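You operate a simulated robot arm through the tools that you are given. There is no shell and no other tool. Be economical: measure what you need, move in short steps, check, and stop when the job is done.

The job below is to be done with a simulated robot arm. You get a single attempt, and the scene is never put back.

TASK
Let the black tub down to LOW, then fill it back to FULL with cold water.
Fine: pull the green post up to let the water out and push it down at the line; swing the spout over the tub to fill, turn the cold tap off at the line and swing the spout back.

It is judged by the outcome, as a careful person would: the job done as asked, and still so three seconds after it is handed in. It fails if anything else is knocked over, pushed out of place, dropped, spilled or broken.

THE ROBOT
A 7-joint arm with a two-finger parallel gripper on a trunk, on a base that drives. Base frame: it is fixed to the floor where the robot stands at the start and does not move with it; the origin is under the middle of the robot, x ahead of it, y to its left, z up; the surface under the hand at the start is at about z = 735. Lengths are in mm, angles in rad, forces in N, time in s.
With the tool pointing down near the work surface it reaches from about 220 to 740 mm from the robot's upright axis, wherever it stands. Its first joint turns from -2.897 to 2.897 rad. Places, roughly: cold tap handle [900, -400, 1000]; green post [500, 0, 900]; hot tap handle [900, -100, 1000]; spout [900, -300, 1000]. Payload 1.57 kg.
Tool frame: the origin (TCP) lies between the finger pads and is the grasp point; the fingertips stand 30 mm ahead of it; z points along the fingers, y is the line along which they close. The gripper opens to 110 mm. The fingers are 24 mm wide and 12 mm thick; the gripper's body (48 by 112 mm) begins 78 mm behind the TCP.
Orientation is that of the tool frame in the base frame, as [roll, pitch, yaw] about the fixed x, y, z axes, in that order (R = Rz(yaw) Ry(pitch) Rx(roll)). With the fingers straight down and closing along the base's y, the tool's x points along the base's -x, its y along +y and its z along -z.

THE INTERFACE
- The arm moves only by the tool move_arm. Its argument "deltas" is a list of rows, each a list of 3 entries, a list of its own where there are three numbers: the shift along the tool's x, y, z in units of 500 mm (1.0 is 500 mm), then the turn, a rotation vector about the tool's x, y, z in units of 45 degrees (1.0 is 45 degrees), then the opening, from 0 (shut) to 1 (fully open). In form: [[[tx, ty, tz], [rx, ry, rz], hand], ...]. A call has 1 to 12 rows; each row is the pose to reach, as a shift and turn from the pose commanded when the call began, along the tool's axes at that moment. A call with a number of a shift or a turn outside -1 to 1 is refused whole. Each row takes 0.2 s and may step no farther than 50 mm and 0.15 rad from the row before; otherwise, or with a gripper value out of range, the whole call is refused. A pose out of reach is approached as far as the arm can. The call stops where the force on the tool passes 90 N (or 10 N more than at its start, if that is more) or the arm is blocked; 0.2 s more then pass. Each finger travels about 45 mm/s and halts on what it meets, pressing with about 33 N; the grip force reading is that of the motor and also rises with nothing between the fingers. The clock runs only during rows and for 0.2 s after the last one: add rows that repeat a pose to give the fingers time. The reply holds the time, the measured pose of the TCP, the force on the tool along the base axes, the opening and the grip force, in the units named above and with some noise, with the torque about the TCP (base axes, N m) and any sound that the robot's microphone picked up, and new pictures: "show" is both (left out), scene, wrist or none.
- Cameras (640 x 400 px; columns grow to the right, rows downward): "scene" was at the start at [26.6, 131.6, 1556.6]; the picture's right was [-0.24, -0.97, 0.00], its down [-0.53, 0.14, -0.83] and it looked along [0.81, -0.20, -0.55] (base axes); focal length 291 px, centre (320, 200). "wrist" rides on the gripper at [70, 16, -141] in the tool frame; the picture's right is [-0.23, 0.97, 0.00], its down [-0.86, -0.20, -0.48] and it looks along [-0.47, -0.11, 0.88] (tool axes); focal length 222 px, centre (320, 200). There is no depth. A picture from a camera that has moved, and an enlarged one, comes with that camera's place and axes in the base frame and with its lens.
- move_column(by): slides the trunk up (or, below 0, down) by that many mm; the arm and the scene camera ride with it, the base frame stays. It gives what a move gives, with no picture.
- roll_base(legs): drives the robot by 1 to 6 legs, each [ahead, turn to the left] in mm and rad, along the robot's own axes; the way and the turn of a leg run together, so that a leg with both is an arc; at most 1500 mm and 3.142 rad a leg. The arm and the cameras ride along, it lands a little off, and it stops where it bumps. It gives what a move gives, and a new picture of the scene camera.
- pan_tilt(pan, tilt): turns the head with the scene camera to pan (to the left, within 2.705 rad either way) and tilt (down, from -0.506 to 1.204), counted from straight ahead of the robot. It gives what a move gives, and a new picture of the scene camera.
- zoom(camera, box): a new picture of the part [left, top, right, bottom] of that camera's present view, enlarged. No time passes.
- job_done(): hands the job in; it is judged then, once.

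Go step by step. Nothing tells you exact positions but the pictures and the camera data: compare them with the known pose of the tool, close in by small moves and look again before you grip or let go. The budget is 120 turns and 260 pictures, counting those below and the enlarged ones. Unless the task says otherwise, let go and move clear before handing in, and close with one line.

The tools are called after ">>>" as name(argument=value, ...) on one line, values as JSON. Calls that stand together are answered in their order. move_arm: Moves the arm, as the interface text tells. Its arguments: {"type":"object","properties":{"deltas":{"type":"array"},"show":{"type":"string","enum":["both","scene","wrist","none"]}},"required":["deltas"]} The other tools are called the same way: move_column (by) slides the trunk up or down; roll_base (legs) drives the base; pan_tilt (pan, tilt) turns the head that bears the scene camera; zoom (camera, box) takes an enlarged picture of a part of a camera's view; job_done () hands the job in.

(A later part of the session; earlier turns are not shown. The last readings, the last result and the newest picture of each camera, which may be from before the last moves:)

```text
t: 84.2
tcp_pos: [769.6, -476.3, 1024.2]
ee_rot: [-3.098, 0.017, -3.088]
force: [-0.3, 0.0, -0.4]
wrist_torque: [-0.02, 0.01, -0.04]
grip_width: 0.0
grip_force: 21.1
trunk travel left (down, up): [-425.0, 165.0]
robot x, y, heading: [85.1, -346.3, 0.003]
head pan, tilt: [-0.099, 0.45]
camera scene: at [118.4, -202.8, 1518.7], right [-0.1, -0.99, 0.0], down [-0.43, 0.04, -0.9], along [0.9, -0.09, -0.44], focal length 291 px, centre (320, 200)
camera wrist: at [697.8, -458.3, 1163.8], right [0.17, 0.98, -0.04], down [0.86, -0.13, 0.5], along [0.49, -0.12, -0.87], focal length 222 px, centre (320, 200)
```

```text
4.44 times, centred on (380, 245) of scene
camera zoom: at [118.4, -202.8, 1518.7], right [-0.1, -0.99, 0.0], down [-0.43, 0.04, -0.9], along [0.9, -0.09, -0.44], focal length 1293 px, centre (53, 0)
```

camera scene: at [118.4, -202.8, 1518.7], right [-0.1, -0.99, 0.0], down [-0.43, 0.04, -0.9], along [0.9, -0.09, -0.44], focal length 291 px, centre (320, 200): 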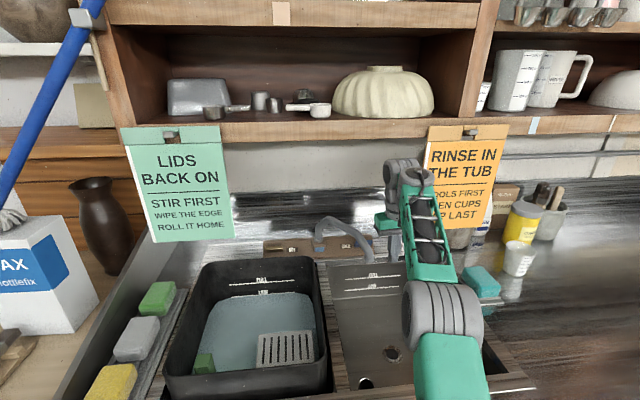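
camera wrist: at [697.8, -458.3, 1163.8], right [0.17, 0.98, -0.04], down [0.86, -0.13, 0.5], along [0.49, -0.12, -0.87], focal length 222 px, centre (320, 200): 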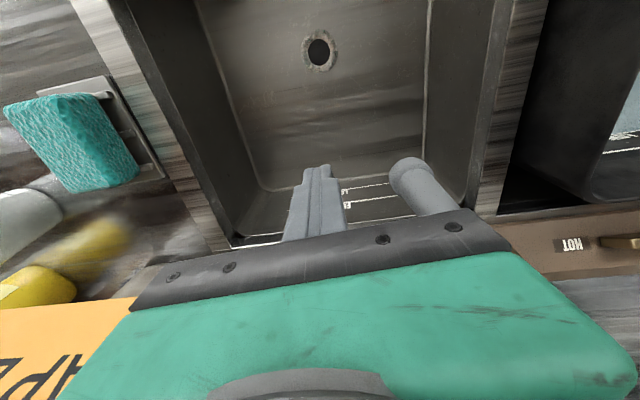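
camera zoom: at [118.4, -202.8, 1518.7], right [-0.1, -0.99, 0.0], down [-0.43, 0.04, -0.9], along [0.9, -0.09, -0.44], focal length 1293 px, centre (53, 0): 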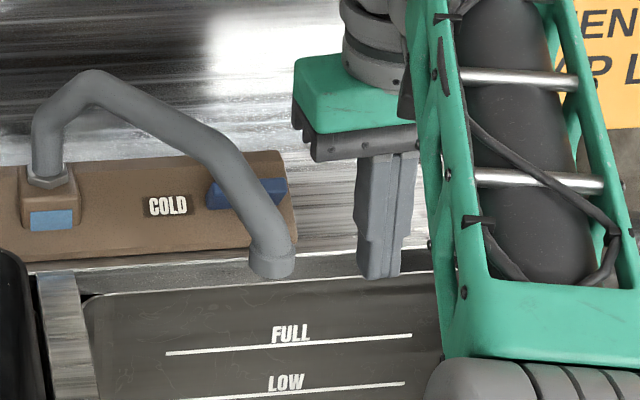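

The finger is level with the spout's end. I push it gently left along its arc, first half of the way.

>>> move_arm(deltas=[[[-0.015, 0.03, 0], [0, 0, 0], 0], [[-0.028, 0.061, 0], [0, 0, 0], 0], [[-0.022, 0.085, 0], [0, 0, 0], 0], [[-0.017, 0.108, 0], [0, 0, 0], 0], [[-0.005, 0.131, 0], [0, 0, 0], 0], [[0.005, 0.153, 0], [0, 0, 0], 0], [[0.014, 0.174, 0], [0, 0, 0], 0], [[0.023, 0.194, 0], [0, 0, 0], 0], [[0.039, 0.235, 0], [0, 0, 0], 0], [[0.048, 0.28, 0], [0, 0, 0], 0], [[0.056, 0.326, 0], [0, 0, 0], 0]])

>>> zoom(camera="scene", box=[280, 200, 400, 290])

```text
t: 86.6
tcp_pos: [731.3, -316.0, 1017.2]
ee_rot: [-3.098, 0.016, -3.087]
force: [0.1, 0.8, -0.6]
wrist_torque: [-0.02, 0.03, 0.02]
grip_width: 0.0
grip_force: 21.4
trunk travel left (down, up): [-425.0, 165.0]
robot x, y, heading: [87.2, -345.8, 0.002]
head pan, tilt: [-0.099, 0.45]
camera scene: at [118.2, -202.6, 1518.7], right [-0.1, -0.99, 0.0], down [-0.43, 0.04, -0.9], along [0.9, -0.09, -0.44], focal length 291 px, centre (320, 200)
camera wrist: at [659.5, -296.7, 1157.4], right [0.17, 0.98, -0.04], down [0.86, -0.13, 0.5], along [0.49, -0.12, -0.87], focal length 222 px, centre (320, 200)
```

scene: 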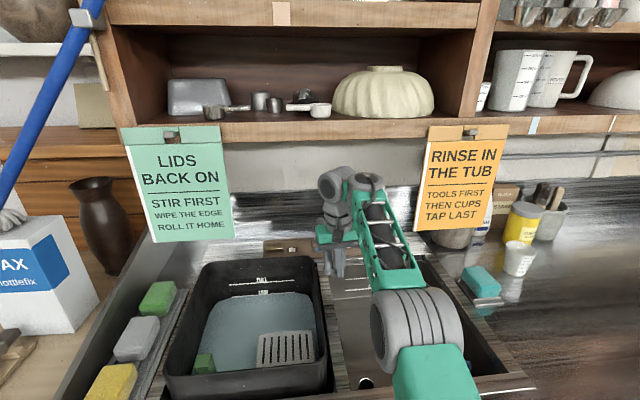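
wrist: 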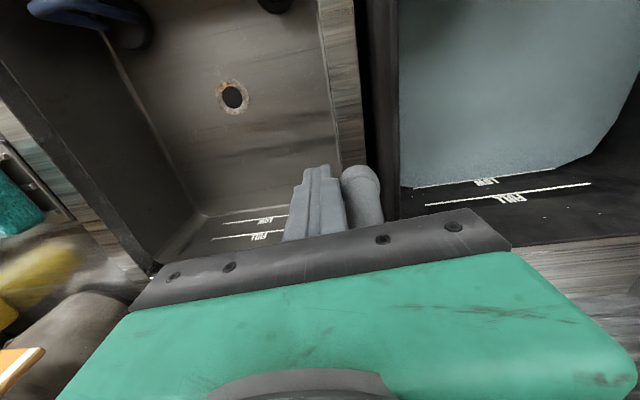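

```text
4.44 times, centred on (340, 245) of scene
camera zoom: at [118.2, -202.6, 1518.7], right [-0.1, -0.99, 0.0], down [-0.43, 0.04, -0.9], along [0.9, -0.09, -0.44], focal length 1293 px, centre (231, 0)
```

zoom: 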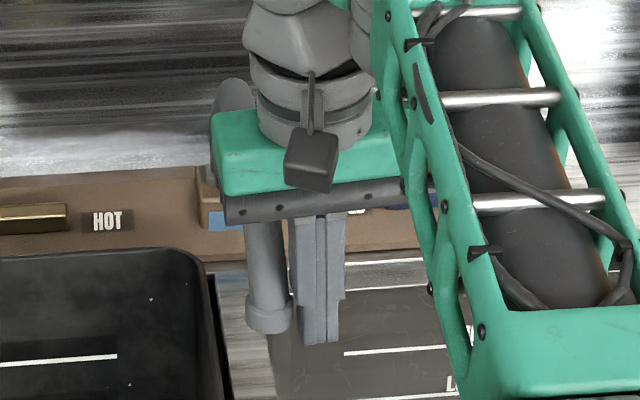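

The spout follows the finger. I continue until its end is well over the tub.

>>> move_arm(deltas=[[[-0.003, 0.052, -0.002], [0, 0, 0], 0], [[-0.005, 0.094, -0.004], [0, 0, 0], 0], [[-0.013, 0.136, -0.006], [0, 0, 0], 0], [[-0.021, 0.173, -0.008], [0, 0, 0], 0], [[-0.03, 0.203, -0.01], [0, 0, 0], 0], [[-0.042, 0.232, -0.012], [0, 0, 0], 0], [[-0.055, 0.261, -0.012], [0, 0, 0], 0]])

>>> zoom(camera="scene", box=[240, 200, 360, 290])

```text
t: 88.2
tcp_pos: [753.3, -184.6, 1019.0]
ee_rot: [-3.097, 0.018, -3.085]
force: [-1.0, -0.5, 0.5]
wrist_torque: [0.01, -0.02, -0.02]
grip_width: 0.1
grip_force: 21.1
trunk travel left (down, up): [-425.0, 165.0]
robot x, y, heading: [84.1, -342.9, -0.003]
head pan, tilt: [-0.099, 0.45]
camera scene: at [118.3, -202.6, 1518.7], right [-0.1, -0.99, 0.0], down [-0.43, 0.04, -0.9], along [0.9, -0.09, -0.44], focal length 291 px, centre (320, 200)
camera wrist: at [680.5, -165.3, 1157.8], right [0.17, 0.98, -0.04], down [0.86, -0.13, 0.5], along [0.49, -0.12, -0.86], focal length 222 px, centre (320, 200)
```

scene: 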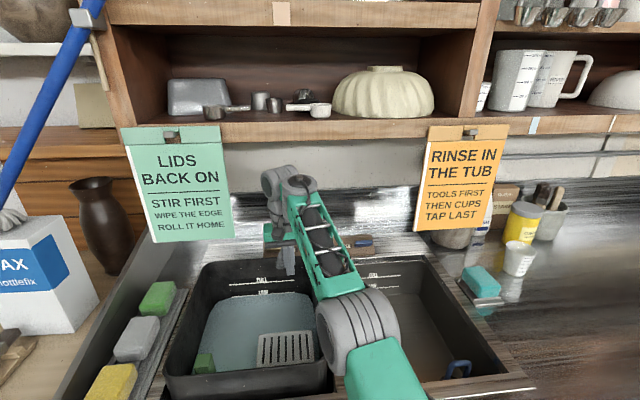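
wrist: 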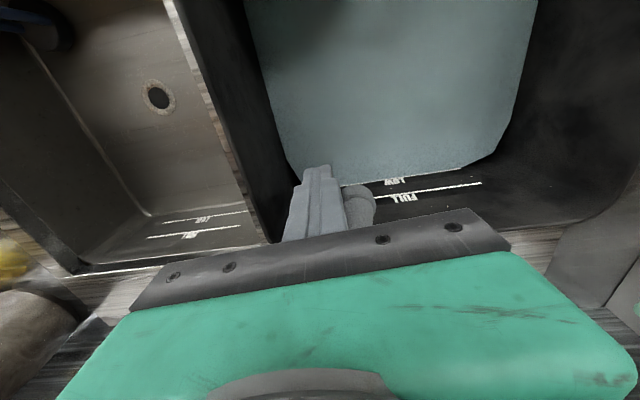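

```text
4.44 times, centred on (300, 245) of scene
camera zoom: at [118.3, -202.6, 1518.7], right [-0.1, -0.99, 0.0], down [-0.43, 0.04, -0.9], along [0.9, -0.09, -0.44], focal length 1293 px, centre (409, 0)
```

zoom: 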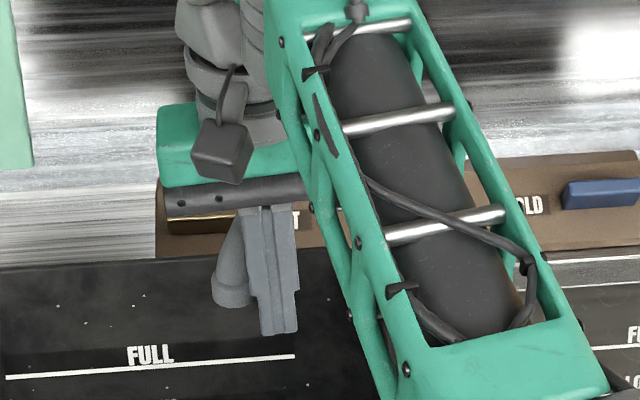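

The spout now hangs over the tub. I back the finger off, rise, and look closely at the cold lever.

>>> move_arm(deltas=[[[0, -0.05, 0], [0, 0, 0], 0], [[0.02, -0.1, -0.05], [0, 0, 0], 0], [[0.06, -0.18, -0.1], [0, 0, 0], 0], [[0.1, -0.26, -0.14], [0, 0, 0], 0], [[0.15, -0.34, -0.16], [0, 0, 0], 0], [[0.2, -0.42, -0.16], [0, 0, 0], 0], [[0.24, -0.5, -0.16], [0, 0, 0], 0], [[0.26, -0.59, -0.16], [0, 0, 0], 0], [[0.26, -0.67, -0.16], [0, 0, 0], 0]])

>>> zoom(camera="scene", box=[320, 215, 400, 275])

>>> zoom(camera="scene", box=[220, 210, 360, 310])

```text
refused: row 3 steps farther than a row can; nothing moved
```

```text
6.67 times, centred on (360, 245) of scene
camera zoom: at [118.3, -202.6, 1518.7], right [-0.1, -0.99, 0.0], down [-0.43, 0.04, -0.9], along [0.9, -0.09, -0.44], focal length 1940 px, centre (53, -100)
```

zoom: 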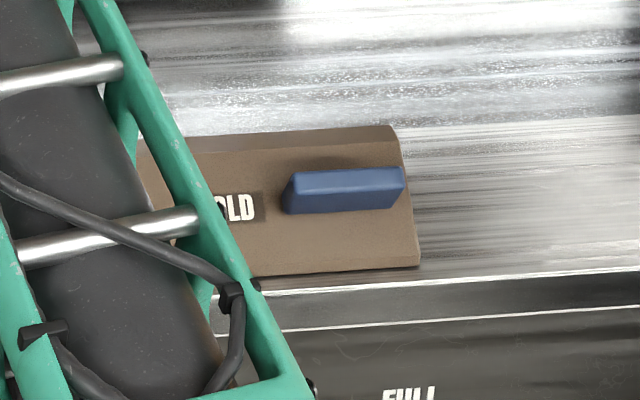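

```text
4.00 times, centred on (290, 260) of scene
camera zoom: at [118.3, -202.6, 1518.7], right [-0.1, -0.99, 0.0], down [-0.43, 0.04, -0.9], along [0.9, -0.09, -0.44], focal length 1164 px, centre (440, -40)
```

zoom: 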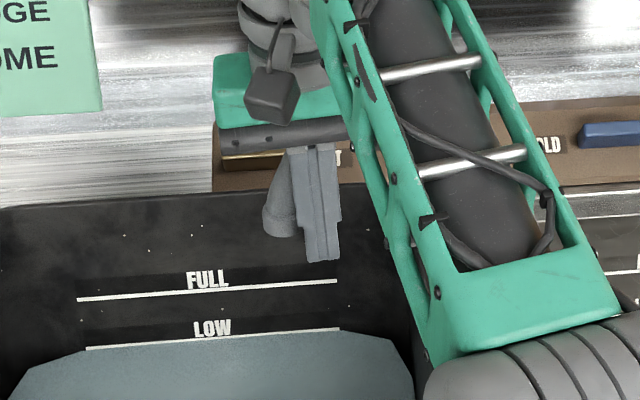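

One row was too long. I repeat the retreat with shorter steps and begin tilting the tool forward so the wrist camera can see the lever.

>>> move_arm(deltas=[[[0, -0.05, 0], [0, 0, 0], 0], [[0.02, -0.1, -0.05], [0, 0, 0], 0], [[0.05, -0.17, -0.1], [0, 0, 0], 0], [[0.09, -0.24, -0.14], [0, 0, 0], 0], [[0.14, -0.31, -0.16], [0, -0.1, 0], 0], [[0.18, -0.38, -0.16], [0, -0.25, 0], 0], [[0.2, -0.45, -0.16], [0, -0.4, 0], 0], [[0.2, -0.5, -0.16], [0, -0.55, 0], 0], [[0.18, -0.52, -0.16], [0, -0.7, 0], 0], [[0.16, -0.52, -0.16], [0, -0.85, 0], 0]])

>>> zoom(camera="wrist", box=[220, 20, 480, 220])

```text
t: 90.4
tcp_pos: [707.4, -458.2, 1133.7]
ee_rot: [-3.089, 0.68, -3.052]
force: [1.4, 0.0, 0.6]
wrist_torque: [0.02, 0.01, 0.0]
grip_width: 0.1
grip_force: 21.6
out of reach, approached as far as the arm can: row 9, 10
trunk travel left (down, up): [-425.0, 165.0]
robot x, y, heading: [87.4, -348.2, -0.003]
head pan, tilt: [-0.099, 0.45]
camera scene: at [118.4, -202.9, 1518.7], right [-0.1, -0.99, 0.0], down [-0.43, 0.04, -0.9], along [0.9, -0.09, -0.44], focal length 291 px, centre (320, 200)
camera wrist: at [564.2, -446.2, 1198.8], right [0.12, 0.99, 0.1], down [0.37, -0.14, 0.92], along [0.92, -0.07, -0.38], focal length 222 px, centre (320, 200)
```

scene: 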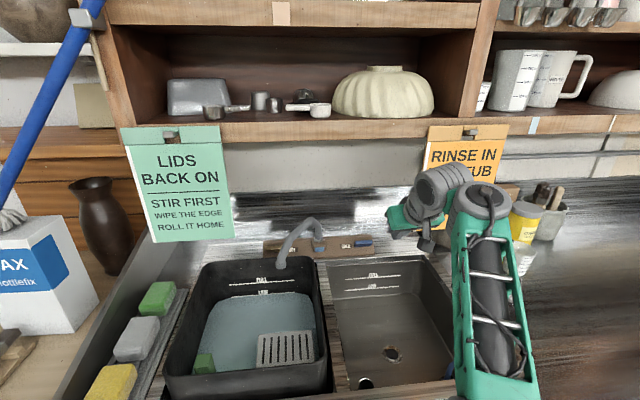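
wrist: 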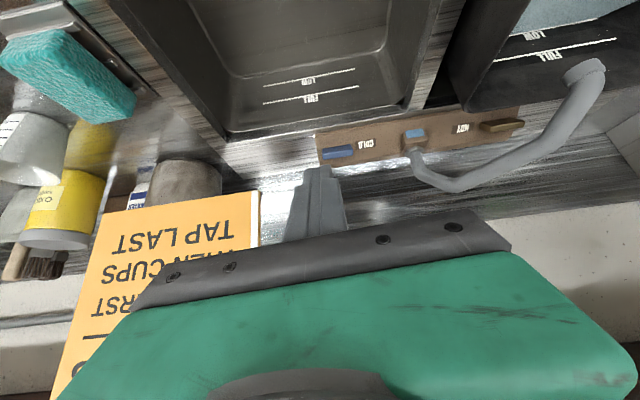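

```text
2.00 times, centred on (350, 120) of wrist
camera zoom: at [564.2, -446.2, 1198.8], right [0.12, 0.99, 0.1], down [0.37, -0.14, 0.92], along [0.92, -0.07, -0.38], focal length 444 px, centre (260, 360)
```

zoom: 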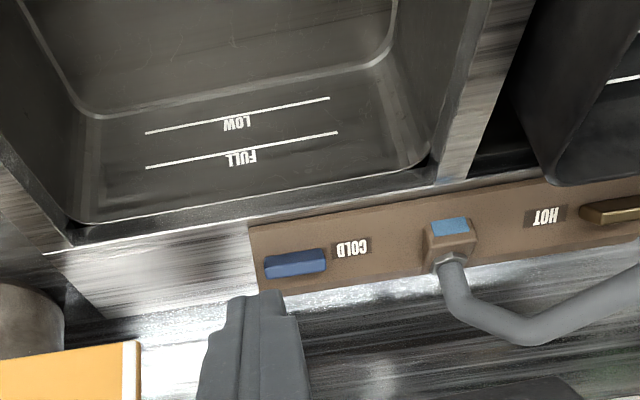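

The lever is confirmed at about (914, −429, 961). I move the tilted tool closer to see how it turns.

>>> move_arm(deltas=[[[-0.01, 0.0, 0.08], [0, 0, 0], 0], [[-0.025, 0.005, 0.16], [0, 0, 0], 0], [[-0.035, 0.01, 0.24], [0, 0, 0], 0], [[-0.05, 0.014, 0.31], [0, -0.05, 0], 0], [[-0.05, 0.014, 0.31], [0, -0.1, 0], 0]])

>>> zoom(camera="wrist", box=[240, 60, 440, 200])

>>> zoom(camera="scene", box=[310, 205, 410, 280])

```text
t: 91.6
tcp_pos: [823.4, -447.6, 1025.5]
ee_rot: [-3.08, 0.761, -3.044]
force: [0.3, -0.7, 0.1]
wrist_torque: [-0.01, -0.01, 0.03]
grip_width: 0.0
grip_force: 21.4
trunk travel left (down, up): [-425.0, 165.0]
robot x, y, heading: [86.2, -346.4, 0.0]
head pan, tilt: [-0.099, 0.45]
camera scene: at [118.5, -202.7, 1518.7], right [-0.1, -0.99, 0.0], down [-0.43, 0.04, -0.9], along [0.9, -0.09, -0.44], focal length 291 px, centre (320, 200)
camera wrist: at [675.2, -436.2, 1080.4], right [0.11, 0.99, 0.11], down [0.3, -0.14, 0.94], along [0.95, -0.07, -0.31], focal length 222 px, centre (320, 200)
```

scene: 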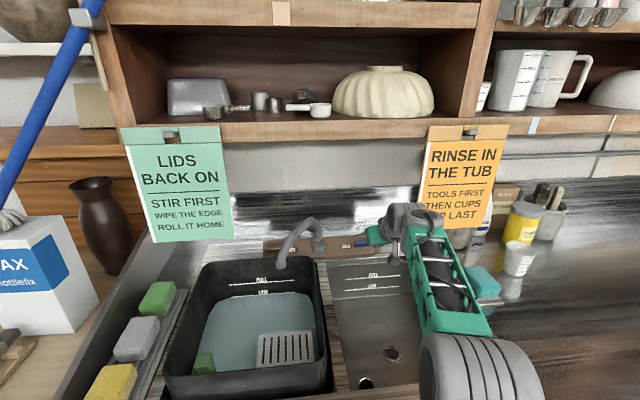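
wrist: 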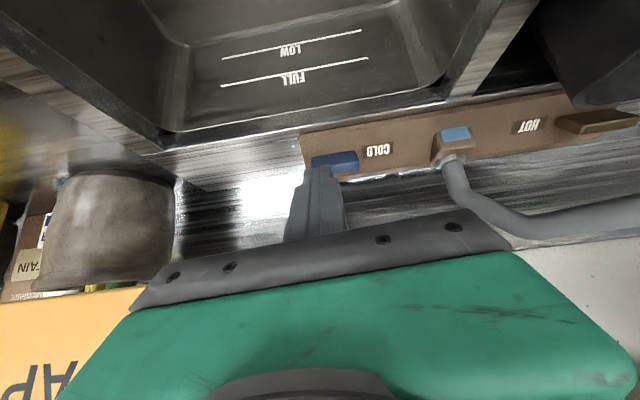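

```text
2.86 times, centred on (340, 130) of wrist
camera zoom: at [675.2, -436.2, 1080.4], right [0.11, 0.99, 0.11], down [0.3, -0.14, 0.94], along [0.95, -0.07, -0.31], focal length 635 px, centre (263, 400)
```

zoom: 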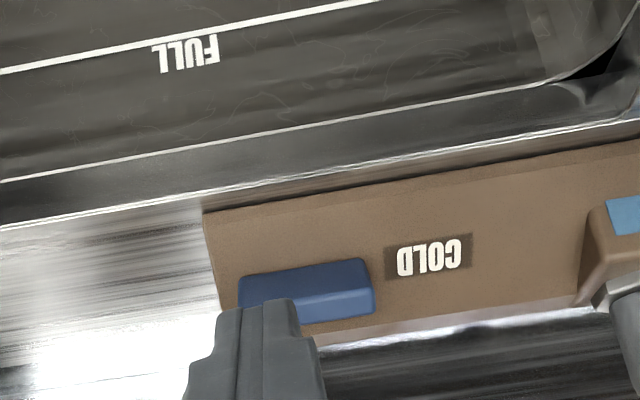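

```text
5.33 times, centred on (360, 242) of scene
camera zoom: at [118.5, -202.7, 1518.7], right [-0.1, -0.99, 0.0], down [-0.43, 0.04, -0.9], along [0.9, -0.09, -0.44], focal length 1552 px, centre (107, -27)
```

zoom: 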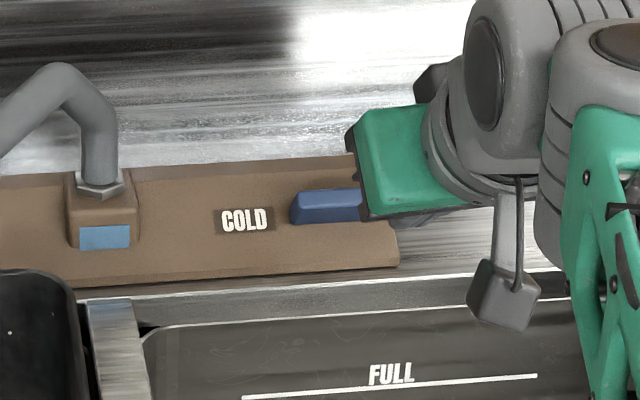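

The block is a wedge with a shallow sloped top, with the lever bar lying along y on it. I zoom tight on both levers to find their pivots.

>>> zoom(camera="wrist", box=[295, 130, 375, 180])

>>> zoom(camera="wrist", box=[540, 90, 640, 150])

>>> zoom(camera="scene", box=[250, 230, 300, 262])

```text
8.00 times, centred on (335, 155) of wrist
camera zoom: at [675.2, -436.2, 1080.4], right [0.11, 0.99, 0.11], down [0.3, -0.14, 0.94], along [0.95, -0.07, -0.31], focal length 1777 px, centre (200, 560)
```

zoom: 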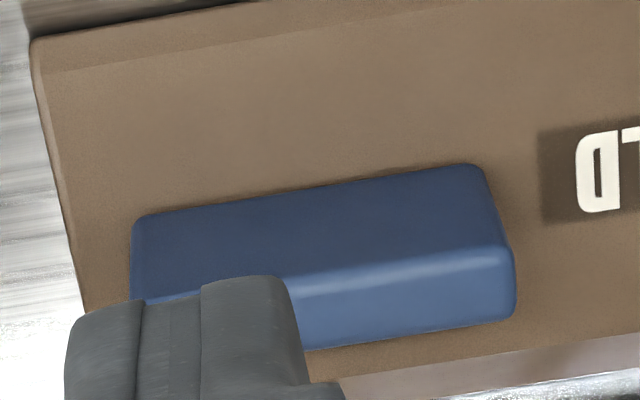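

```text
6.40 times, centred on (590, 120) of wrist
camera zoom: at [675.2, -436.2, 1080.4], right [0.11, 0.99, 0.11], down [0.3, -0.14, 0.94], along [0.95, -0.07, -0.31], focal length 1422 px, centre (-1408, 712)
```

zoom: 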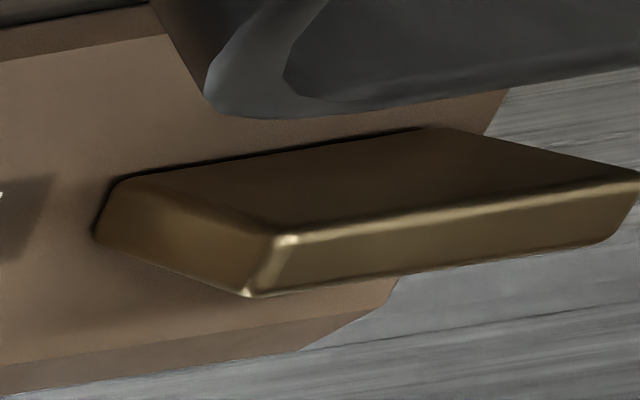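

```text
12.50 times, centred on (275, 246) of scene
camera zoom: at [118.5, -202.7, 1518.7], right [-0.1, -0.99, 0.0], down [-0.43, 0.04, -0.9], along [0.9, -0.09, -0.44], focal length 3637 px, centre (882, -375)
```

zoom: 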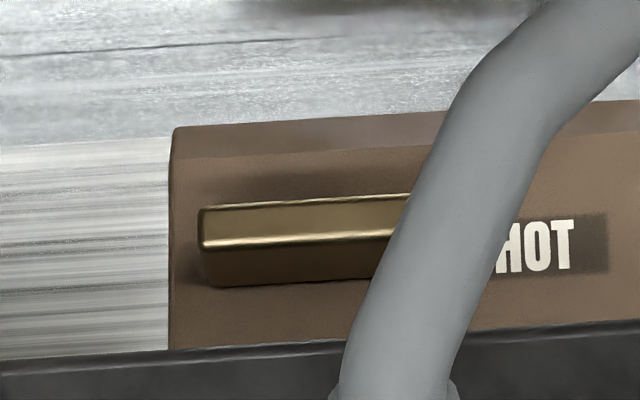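

Each lever is a bar standing off the sloped face, likely turning about the face's normal. I place the closed fingertip in front of its outer end for a gentle push test.

>>> move_arm(deltas=[[[0.008, -0.005, 0.04], [0, 0, 0], 0], [[0.016, -0.01, 0.085], [0, 0, 0], 0], [[0.025, -0.015, 0.128], [0, 0, 0], 0]])

>>> zoom(camera="wrist", box=[270, 100, 410, 200])

>>> zoom(camera="scene", box=[330, 215, 400, 265])

```text
t: 92.4
tcp_pos: [861.4, -454.3, 971.6]
ee_rot: [-3.082, 0.763, -3.046]
force: [1.2, 0.1, 0.2]
wrist_torque: [0.04, 0.04, -0.01]
grip_width: 0.0
grip_force: 21.1
trunk travel left (down, up): [-425.0, 165.0]
robot x, y, heading: [86.2, -345.0, 0.002]
head pan, tilt: [-0.099, 0.45]
camera scene: at [118.3, -202.7, 1518.7], right [-0.1, -0.99, 0.0], down [-0.43, 0.04, -0.9], along [0.9, -0.09, -0.44], focal length 291 px, centre (320, 200)
camera wrist: at [713.1, -444.5, 1026.8], right [0.11, 0.99, 0.11], down [0.3, -0.14, 0.94], along [0.95, -0.07, -0.31], focal length 222 px, centre (320, 200)
```

scene: 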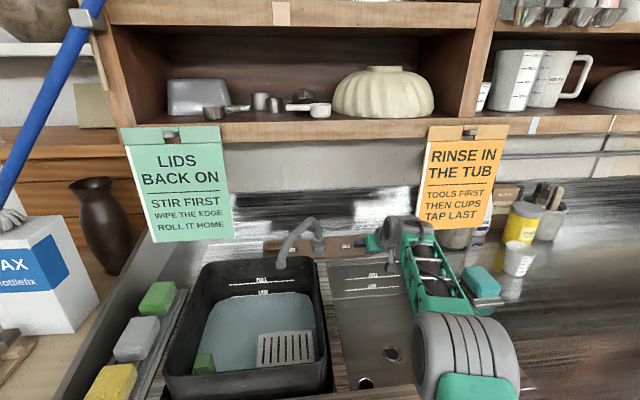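
wrist: 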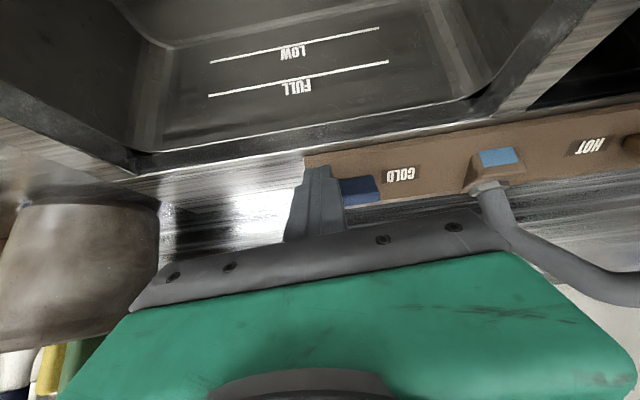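

```text
4.00 times, centred on (340, 150) of wrist
camera zoom: at [713.1, -444.5, 1026.8], right [0.11, 0.99, 0.11], down [0.3, -0.14, 0.94], along [0.95, -0.07, -0.31], focal length 888 px, centre (240, 400)
```

zoom: 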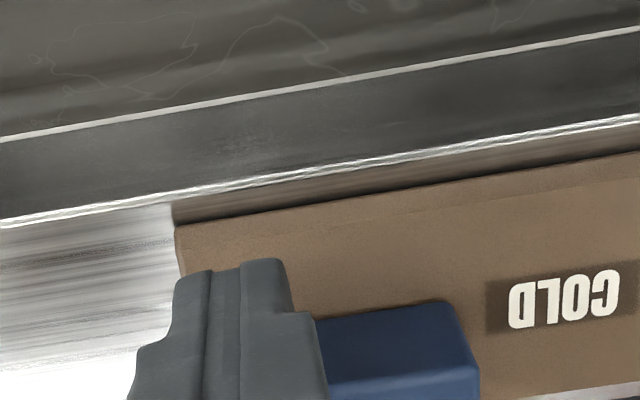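

```text
8.00 times, centred on (365, 240) of scene
camera zoom: at [118.3, -202.7, 1518.7], right [-0.1, -0.99, 0.0], down [-0.43, 0.04, -0.9], along [0.9, -0.09, -0.44], focal length 2328 px, centre (-40, -120)
```

zoom: 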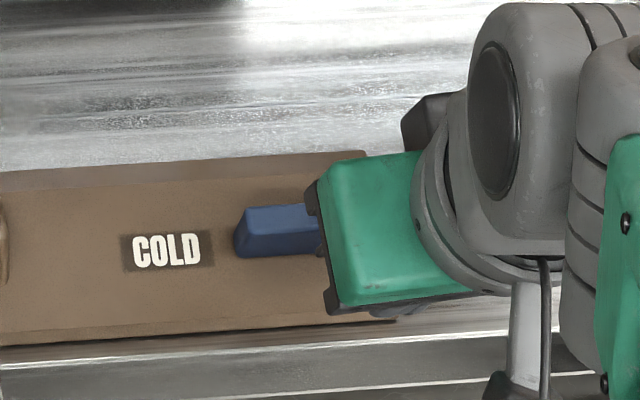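

The block top slopes gently, so the levers turn about a nearly vertical axis. The fingertip is just in front of the bar's outer end; I lower it 8 mm and push about 20 mm away from the robot, watching the force.

>>> move_arm(deltas=[[[0.011, 0, 0.012], [0, 0, 0], 0], [[-0.004, -0.002, 0.026], [0, 0, 0], 0], [[-0.011, -0.003, 0.033], [0, 0, 0], 0], [[-0.018, -0.004, 0.04], [0, 0, 0], 0]])

>>> zoom(camera="scene", box=[330, 215, 400, 265])

>>> zoom(camera="wrist", box=[270, 110, 410, 210])

```text
t: 93.4
tcp_pos: [879.8, -456.6, 964.3]
ee_rot: [-3.082, 0.762, -3.046]
force: [-0.4, 0.1, 0.8]
wrist_torque: [0.01, 0.01, 0.0]
grip_width: 0.0
grip_force: 20.7
trunk travel left (down, up): [-425.0, 165.0]
robot x, y, heading: [86.8, -343.6, -0.003]
head pan, tilt: [-0.099, 0.45]
camera scene: at [118.1, -202.7, 1518.7], right [-0.1, -0.99, 0.0], down [-0.43, 0.04, -0.9], along [0.9, -0.09, -0.44], focal length 291 px, centre (320, 200)
camera wrist: at [731.8, -445.9, 1018.7], right [0.11, 0.99, 0.11], down [0.3, -0.14, 0.94], along [0.95, -0.07, -0.31], focal length 222 px, centre (320, 200)
```

scene: 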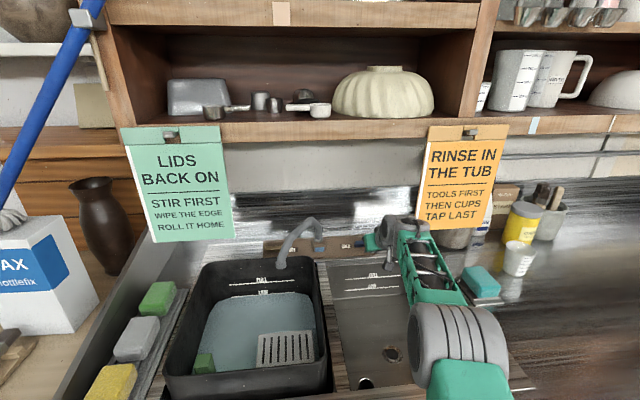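
wrist: 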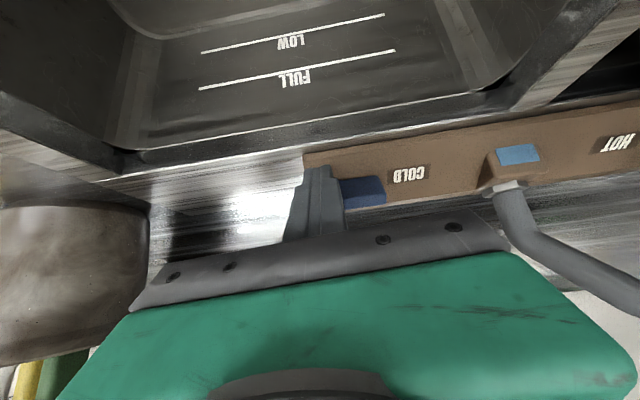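

```text
8.00 times, centred on (365, 240) of scene
camera zoom: at [118.1, -202.7, 1518.7], right [-0.1, -0.99, 0.0], down [-0.43, 0.04, -0.9], along [0.9, -0.09, -0.44], focal length 2328 px, centre (-40, -120)
```

zoom: 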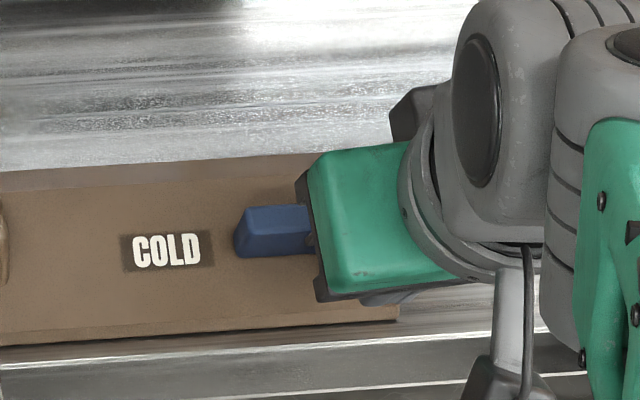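

```text
4.00 times, centred on (340, 160) of wrist
camera zoom: at [731.8, -445.9, 1018.7], right [0.11, 0.99, 0.11], down [0.3, -0.14, 0.94], along [0.95, -0.07, -0.31], focal length 888 px, centre (240, 360)
```

zoom: 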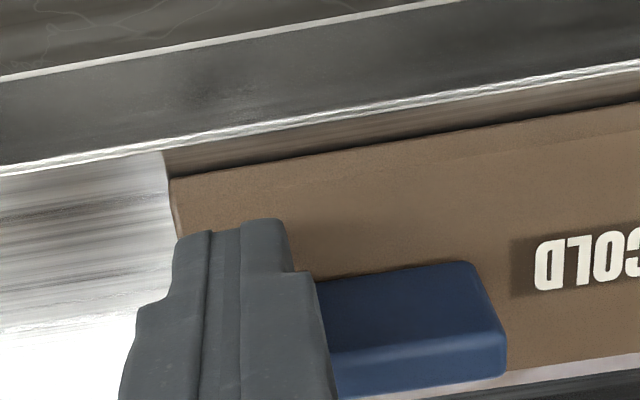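

No contact yet: the bar sits about 20 to 30 mm farther back (x ≈ 928–955). I advance along the slope, still watching the force.

>>> move_arm(deltas=[[[-0.016, -0.002, 0.009], [0, 0, 0], 0], [[-0.033, -0.003, 0.018], [0, 0, 0], 0], [[-0.043, -0.004, 0.023], [0, 0, 0], 0], [[-0.055, -0.006, 0.028], [0, 0, 0], 0]])

>>> zoom(camera="scene", box=[330, 215, 400, 265])

>>> zoom(camera="wrist", box=[270, 110, 410, 210])

```text
t: 94.4
tcp_pos: [909.6, -457.0, 974.3]
ee_rot: [-3.081, 0.761, -3.046]
force: [-0.8, -0.2, -0.3]
wrist_torque: [-0.02, 0.02, -0.04]
grip_width: 0.2
grip_force: 21.1
trunk travel left (down, up): [-425.0, 165.0]
robot x, y, heading: [87.8, -348.0, 0.005]
head pan, tilt: [-0.099, 0.45]
camera scene: at [118.3, -202.8, 1518.7], right [-0.1, -0.99, 0.0], down [-0.43, 0.04, -0.9], along [0.9, -0.09, -0.44], focal length 291 px, centre (320, 200)
camera wrist: at [760.7, -447.5, 1027.7], right [0.11, 0.99, 0.11], down [0.3, -0.14, 0.94], along [0.95, -0.07, -0.31], focal length 222 px, centre (320, 200)
```

scene: 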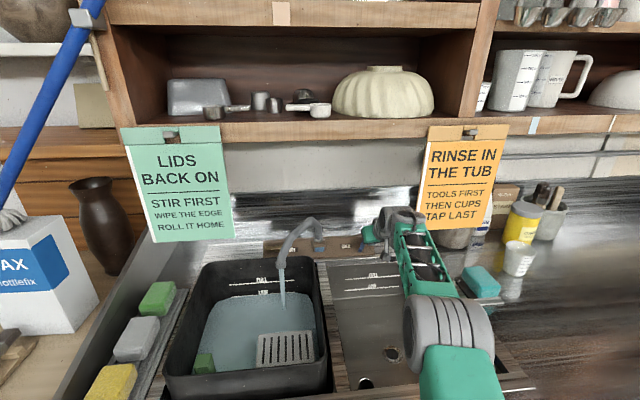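
wrist: 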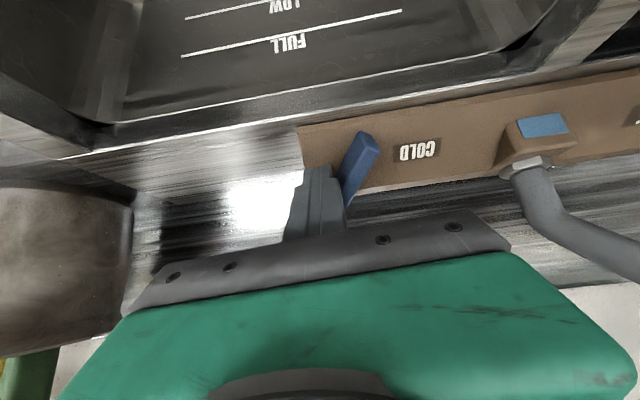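

```text
8.00 times, centred on (365, 240) of scene
camera zoom: at [118.3, -202.8, 1518.7], right [-0.1, -0.99, 0.0], down [-0.43, 0.04, -0.9], along [0.9, -0.09, -0.44], focal length 2328 px, centre (-40, -120)
```

zoom: 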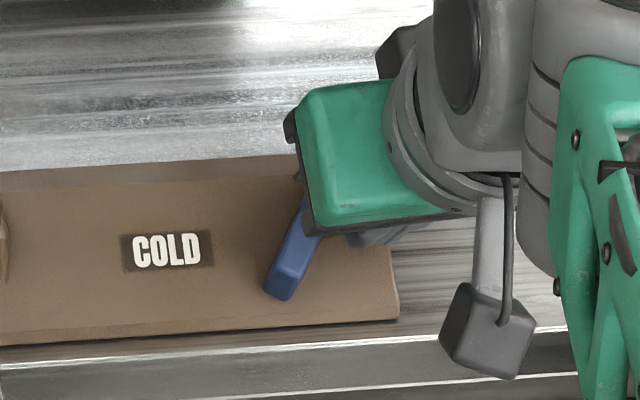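

```text
4.00 times, centred on (340, 160) of wrist
camera zoom: at [760.7, -447.5, 1027.7], right [0.11, 0.99, 0.11], down [0.3, -0.14, 0.94], along [0.95, -0.07, -0.31], focal length 888 px, centre (240, 360)
```

zoom: 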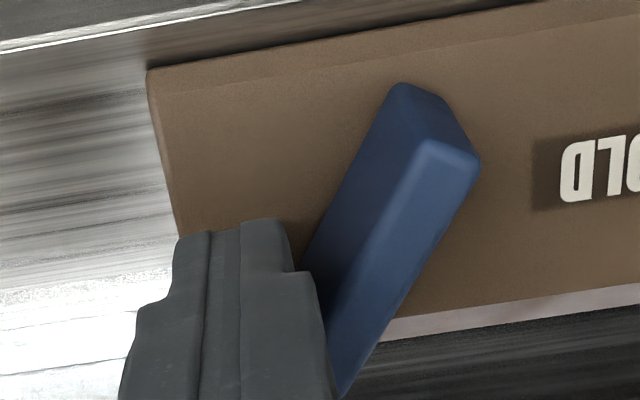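

The lever turned about its centre and cold water now runs into the tub. I draw the finger back to the right of the lever's near end, ready to push it shut, and watch the level.

>>> move_arm(deltas=[[[0.025, 0.0, -0.014], [0, 0, 0], 0], [[0.05, -0.002, -0.028], [0, 0, 0], 0]], show="wrist")

>>> zoom(camera="scene", box=[200, 230, 400, 350])

>>> zoom(camera="scene", box=[225, 270, 305, 320])

```text
t: 95.0
tcp_pos: [879.9, -461.0, 966.2]
ee_rot: [-3.08, 0.76, -3.045]
force: [-0.6, -0.1, 0.5]
wrist_torque: [0.0, -0.03, 0.0]
grip_width: 0.0
grip_force: 21.3
trunk travel left (down, up): [-425.0, 165.0]
robot x, y, heading: [86.7, -343.8, -0.001]
head pan, tilt: [-0.099, 0.45]
camera wrist: at [732.4, -450.3, 1020.6], right [0.11, 0.99, 0.11], down [0.3, -0.14, 0.94], along [0.95, -0.07, -0.31], focal length 222 px, centre (320, 200)
```

wrist: 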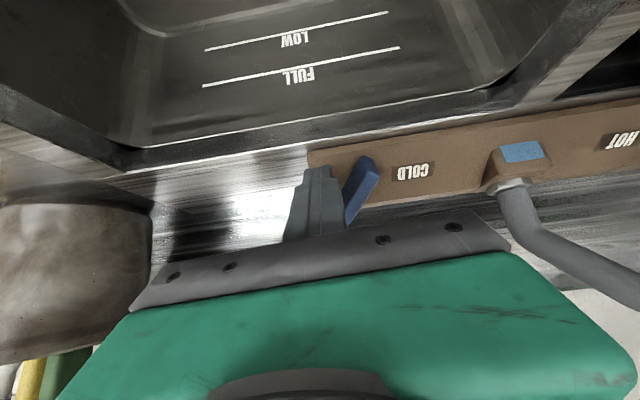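

```text
3.20 times, centred on (300, 290) of scene
camera zoom: at [118.1, -202.7, 1518.7], right [-0.1, -0.99, 0.0], down [-0.43, 0.04, -0.9], along [0.9, -0.09, -0.44], focal length 931 px, centre (384, -88)
```

zoom: 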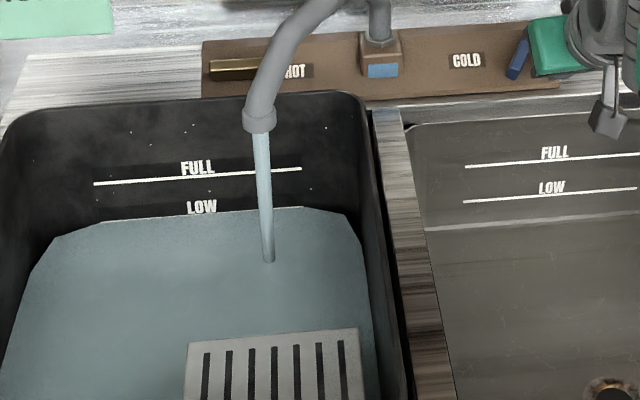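

```text
8.00 times, centred on (265, 295) of scene
camera zoom: at [118.1, -202.7, 1518.7], right [-0.1, -0.99, 0.0], down [-0.43, 0.04, -0.9], along [0.9, -0.09, -0.44], focal length 2328 px, centre (760, -560)
```

zoom: 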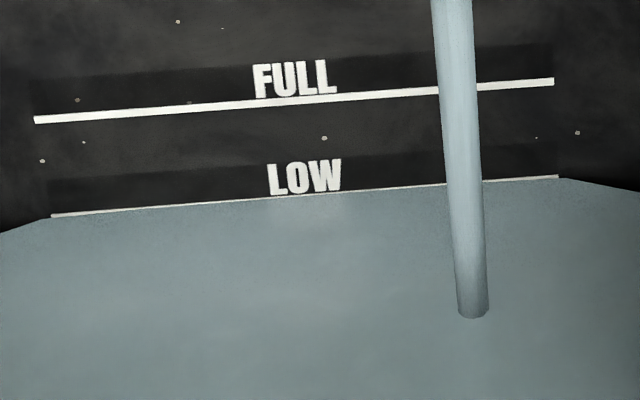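

I have a good view of both the stream and the lines. I wait and measure the fill rate.

>>> move_arm(deltas=[[[0, 0, 0], [0, 0, 0], 0], [[0, 0, 0], [0, 0, 0], 0], [[0, 0, 0], [0, 0, 0], 0], [[0, 0, 0], [0, 0, 0], 0], [[0, 0, 0], [0, 0, 0], 0], [[0, 0, 0], [0, 0, 0], 0], [[0, 0, 0], [0, 0, 0], 0], [[0, 0, 0], [0, 0, 0], 0], [[0, 0, 0], [0, 0, 0], 0]], show="none")

>>> zoom(camera="scene", box=[225, 270, 305, 320])

```text
t: 97.0
tcp_pos: [879.9, -461.7, 967.0]
ee_rot: [-3.082, 0.761, -3.047]
force: [0.0, -0.4, -0.3]
wrist_torque: [0.02, 0.0, -0.02]
grip_width: 0.1
grip_force: 21.4
trunk travel left (down, up): [-425.0, 165.0]
robot x, y, heading: [85.7, -348.9, 0.001]
head pan, tilt: [-0.099, 0.45]
```

```text
8.00 times, centred on (265, 295) of scene
camera zoom: at [118.2, -202.7, 1518.7], right [-0.1, -0.99, 0.0], down [-0.43, 0.04, -0.9], along [0.9, -0.09, -0.44], focal length 2328 px, centre (760, -560)
```

zoom: 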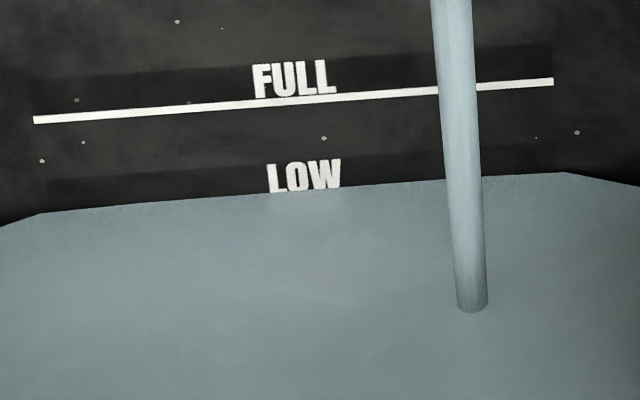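

The level rises about 2.5 px/s with about 93 px to go, so roughly 37 s. I wait in batches.

>>> move_arm(deltas=[[[0, 0, 0], [0, 0, 0], 0], [[0, 0, 0], [0, 0, 0], 0], [[0, 0, 0], [0, 0, 0], 0], [[0, 0, 0], [0, 0, 0], 0], [[0, 0, 0], [0, 0, 0], 0], [[0, 0, 0], [0, 0, 0], 0], [[0, 0, 0], [0, 0, 0], 0], [[0, 0, 0], [0, 0, 0], 0], [[0, 0, 0], [0, 0, 0], 0], [[0, 0, 0], [0, 0, 0], 0], [[0, 0, 0], [0, 0, 0], 0], [[0, 0, 0], [0, 0, 0], 0]], show="none")

>>> move_arm(deltas=[[[0, 0, 0], [0, 0, 0], 0], [[0, 0, 0], [0, 0, 0], 0], [[0, 0, 0], [0, 0, 0], 0], [[0, 0, 0], [0, 0, 0], 0], [[0, 0, 0], [0, 0, 0], 0], [[0, 0, 0], [0, 0, 0], 0], [[0, 0, 0], [0, 0, 0], 0], [[0, 0, 0], [0, 0, 0], 0], [[0, 0, 0], [0, 0, 0], 0], [[0, 0, 0], [0, 0, 0], 0], [[0, 0, 0], [0, 0, 0], 0], [[0, 0, 0], [0, 0, 0], 0]], show="none")

>>> move_arm(deltas=[[[0, 0, 0], [0, 0, 0], 0], [[0, 0, 0], [0, 0, 0], 0], [[0, 0, 0], [0, 0, 0], 0], [[0, 0, 0], [0, 0, 0], 0], [[0, 0, 0], [0, 0, 0], 0], [[0, 0, 0], [0, 0, 0], 0], [[0, 0, 0], [0, 0, 0], 0], [[0, 0, 0], [0, 0, 0], 0], [[0, 0, 0], [0, 0, 0], 0], [[0, 0, 0], [0, 0, 0], 0], [[0, 0, 0], [0, 0, 0], 0], [[0, 0, 0], [0, 0, 0], 0]], show="none")

>>> zoom(camera="scene", box=[225, 270, 305, 320])

>>> zoom(camera="wrist", box=[270, 110, 410, 210])

```text
t: 99.6
tcp_pos: [880.0, -460.7, 967.2]
ee_rot: [-3.084, 0.761, -3.046]
force: [0.4, -0.4, -0.4]
wrist_torque: [0.02, 0.02, -0.02]
grip_width: 0.0
grip_force: 21.8
trunk travel left (down, up): [-425.0, 165.0]
robot x, y, heading: [89.9, -343.7, -0.0]
head pan, tilt: [-0.099, 0.45]
```

```text
t: 102.2
tcp_pos: [881.2, -461.9, 967.2]
ee_rot: [-3.084, 0.76, -3.047]
force: [1.1, -0.1, 0.0]
wrist_torque: [0.02, 0.0, 0.01]
grip_width: 0.0
grip_force: 20.6
trunk travel left (down, up): [-425.0, 165.0]
robot x, y, heading: [85.9, -347.6, -0.0]
head pan, tilt: [-0.099, 0.45]
```

```text
t: 104.8
tcp_pos: [880.9, -461.6, 965.7]
ee_rot: [-3.083, 0.761, -3.044]
force: [0.3, 0.4, -0.5]
wrist_torque: [-0.03, -0.01, 0.03]
grip_width: 0.1
grip_force: 20.6
trunk travel left (down, up): [-425.0, 165.0]
robot x, y, heading: [85.9, -350.8, 0.001]
head pan, tilt: [-0.099, 0.45]
```

```text
8.00 times, centred on (265, 295) of scene
camera zoom: at [118.2, -202.7, 1518.7], right [-0.1, -0.99, 0.0], down [-0.43, 0.04, -0.9], along [0.9, -0.09, -0.44], focal length 2328 px, centre (760, -560)
```

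zoom: 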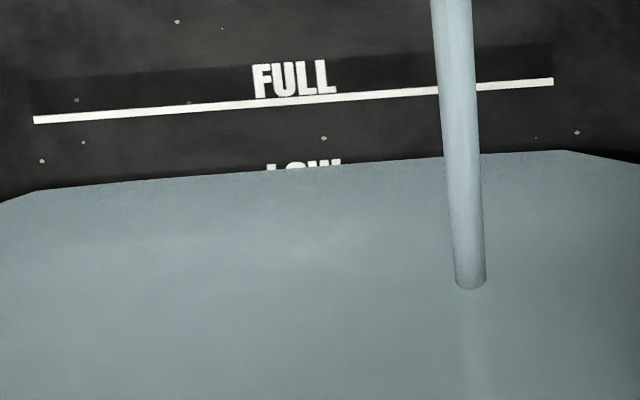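

```text
4.00 times, centred on (340, 160) of wrist
camera zoom: at [732.6, -450.2, 1020.6], right [0.11, 0.99, 0.11], down [0.3, -0.14, 0.94], along [0.95, -0.07, -0.31], focal length 888 px, centre (240, 360)
```

zoom: 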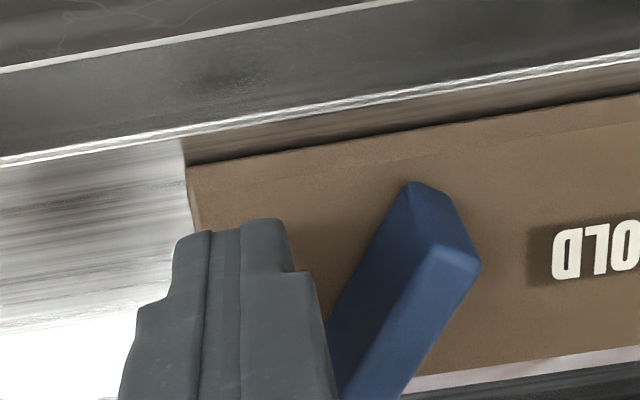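

The level rises at 3.1 px/s, so FULL should come at about t = 126 s. I move the finger 12 mm forward beside the lever's near end and wait on.

>>> move_arm(deltas=[[[-0.023, -0.003, 0.011], [0, 0, 0], 0], [[-0.023, -0.003, 0.011], [0, 0, 0], 0], [[-0.023, -0.003, 0.011], [0, 0, 0], 0], [[-0.023, -0.003, 0.011], [0, 0, 0], 0], [[-0.023, -0.003, 0.011], [0, 0, 0], 0], [[-0.023, -0.003, 0.011], [0, 0, 0], 0], [[-0.023, -0.003, 0.011], [0, 0, 0], 0], [[-0.023, -0.003, 0.011], [0, 0, 0], 0], [[-0.023, -0.003, 0.011], [0, 0, 0], 0], [[-0.023, -0.003, 0.011], [0, 0, 0], 0], [[-0.023, -0.003, 0.011], [0, 0, 0], 0], [[-0.023, -0.003, 0.011], [0, 0, 0], 0]], show="none")

>>> move_arm(deltas=[[[0, 0, 0], [0, 0, 0], 0], [[0, 0, 0], [0, 0, 0], 0], [[0, 0, 0], [0, 0, 0], 0], [[0, 0, 0], [0, 0, 0], 0], [[0, 0, 0], [0, 0, 0], 0], [[0, 0, 0], [0, 0, 0], 0], [[0, 0, 0], [0, 0, 0], 0], [[0, 0, 0], [0, 0, 0], 0], [[0, 0, 0], [0, 0, 0], 0], [[0, 0, 0], [0, 0, 0], 0], [[0, 0, 0], [0, 0, 0], 0], [[0, 0, 0], [0, 0, 0], 0]], show="none")

>>> move_arm(deltas=[[[0, 0, 0], [0, 0, 0], 0], [[0, 0, 0], [0, 0, 0], 0], [[0, 0, 0], [0, 0, 0], 0], [[0, 0, 0], [0, 0, 0], 0], [[0, 0, 0], [0, 0, 0], 0], [[0, 0, 0], [0, 0, 0], 0], [[0, 0, 0], [0, 0, 0], 0], [[0, 0, 0], [0, 0, 0], 0], [[0, 0, 0], [0, 0, 0], 0], [[0, 0, 0], [0, 0, 0], 0], [[0, 0, 0], [0, 0, 0], 0], [[0, 0, 0], [0, 0, 0], 0]], show="none")

>>> move_arm(deltas=[[[0, 0, 0], [0, 0, 0], 0], [[0, 0, 0], [0, 0, 0], 0], [[0, 0, 0], [0, 0, 0], 0], [[0, 0, 0], [0, 0, 0], 0], [[0, 0, 0], [0, 0, 0], 0], [[0, 0, 0], [0, 0, 0], 0], [[0, 0, 0], [0, 0, 0], 0], [[0, 0, 0], [0, 0, 0], 0], [[0, 0, 0], [0, 0, 0], 0], [[0, 0, 0], [0, 0, 0], 0], [[0, 0, 0], [0, 0, 0], 0], [[0, 0, 0], [0, 0, 0], 0]], show="none")

>>> zoom(camera="scene", box=[225, 270, 305, 320])

>>> zoom(camera="wrist", box=[270, 110, 410, 210])

```text
t: 107.4
tcp_pos: [893.2, -460.9, 970.1]
ee_rot: [-3.081, 0.762, -3.047]
force: [0.5, -0.4, 1.1]
wrist_torque: [-0.01, -0.03, 0.02]
grip_width: 0.0
grip_force: 20.9
trunk travel left (down, up): [-425.0, 165.0]
robot x, y, heading: [85.6, -351.6, -0.001]
head pan, tilt: [-0.099, 0.45]
```

```text
t: 110.0
tcp_pos: [894.2, -461.6, 970.4]
ee_rot: [-3.083, 0.76, -3.046]
force: [0.3, -0.8, -0.2]
wrist_torque: [0.0, 0.04, 0.0]
grip_width: 0.0
grip_force: 21.7
trunk travel left (down, up): [-425.0, 165.0]
robot x, y, heading: [85.9, -346.0, -0.002]
head pan, tilt: [-0.099, 0.45]
```

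```text
t: 112.6
tcp_pos: [893.7, -460.9, 970.4]
ee_rot: [-3.082, 0.76, -3.045]
force: [-0.4, -0.7, -0.1]
wrist_torque: [-0.03, 0.02, 0.01]
grip_width: 0.1
grip_force: 21.9
trunk travel left (down, up): [-425.0, 165.0]
robot x, y, heading: [87.6, -349.2, -0.004]
head pan, tilt: [-0.099, 0.45]
```

```text
t: 115.2
tcp_pos: [893.5, -461.6, 970.6]
ee_rot: [-3.082, 0.76, -3.046]
force: [0.0, -0.3, 0.6]
wrist_torque: [-0.01, 0.01, -0.03]
grip_width: 0.2
grip_force: 21.0
trunk travel left (down, up): [-425.0, 165.0]
robot x, y, heading: [89.8, -343.8, 0.001]
head pan, tilt: [-0.099, 0.45]
```

```text
8.00 times, centred on (265, 295) of scene
camera zoom: at [118.2, -202.7, 1518.7], right [-0.1, -0.99, 0.0], down [-0.43, 0.04, -0.9], along [0.9, -0.09, -0.44], focal length 2328 px, centre (760, -560)
```

zoom: 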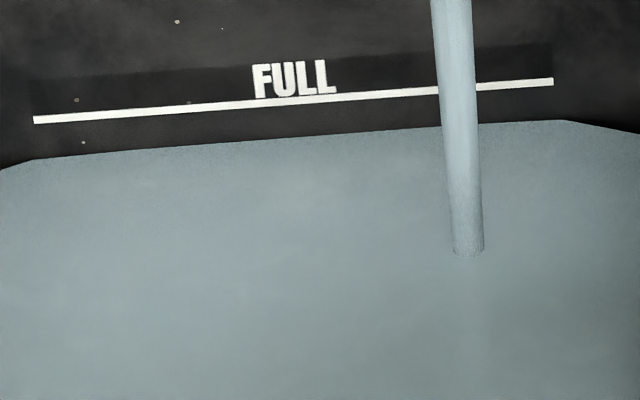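

```text
4.00 times, centred on (340, 160) of wrist
camera zoom: at [745.1, -450.6, 1024.3], right [0.11, 0.99, 0.11], down [0.3, -0.14, 0.94], along [0.95, -0.07, -0.31], focal length 888 px, centre (240, 360)
```

zoom: 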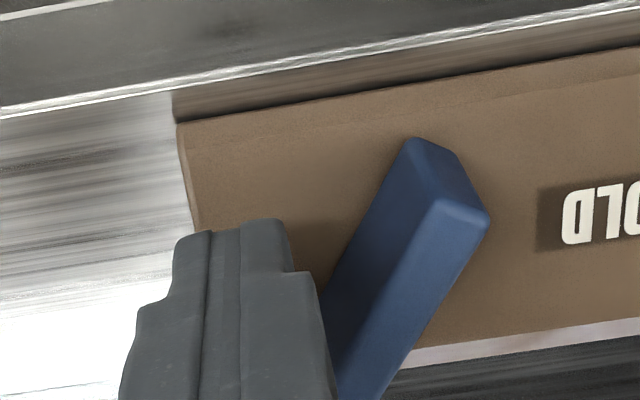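

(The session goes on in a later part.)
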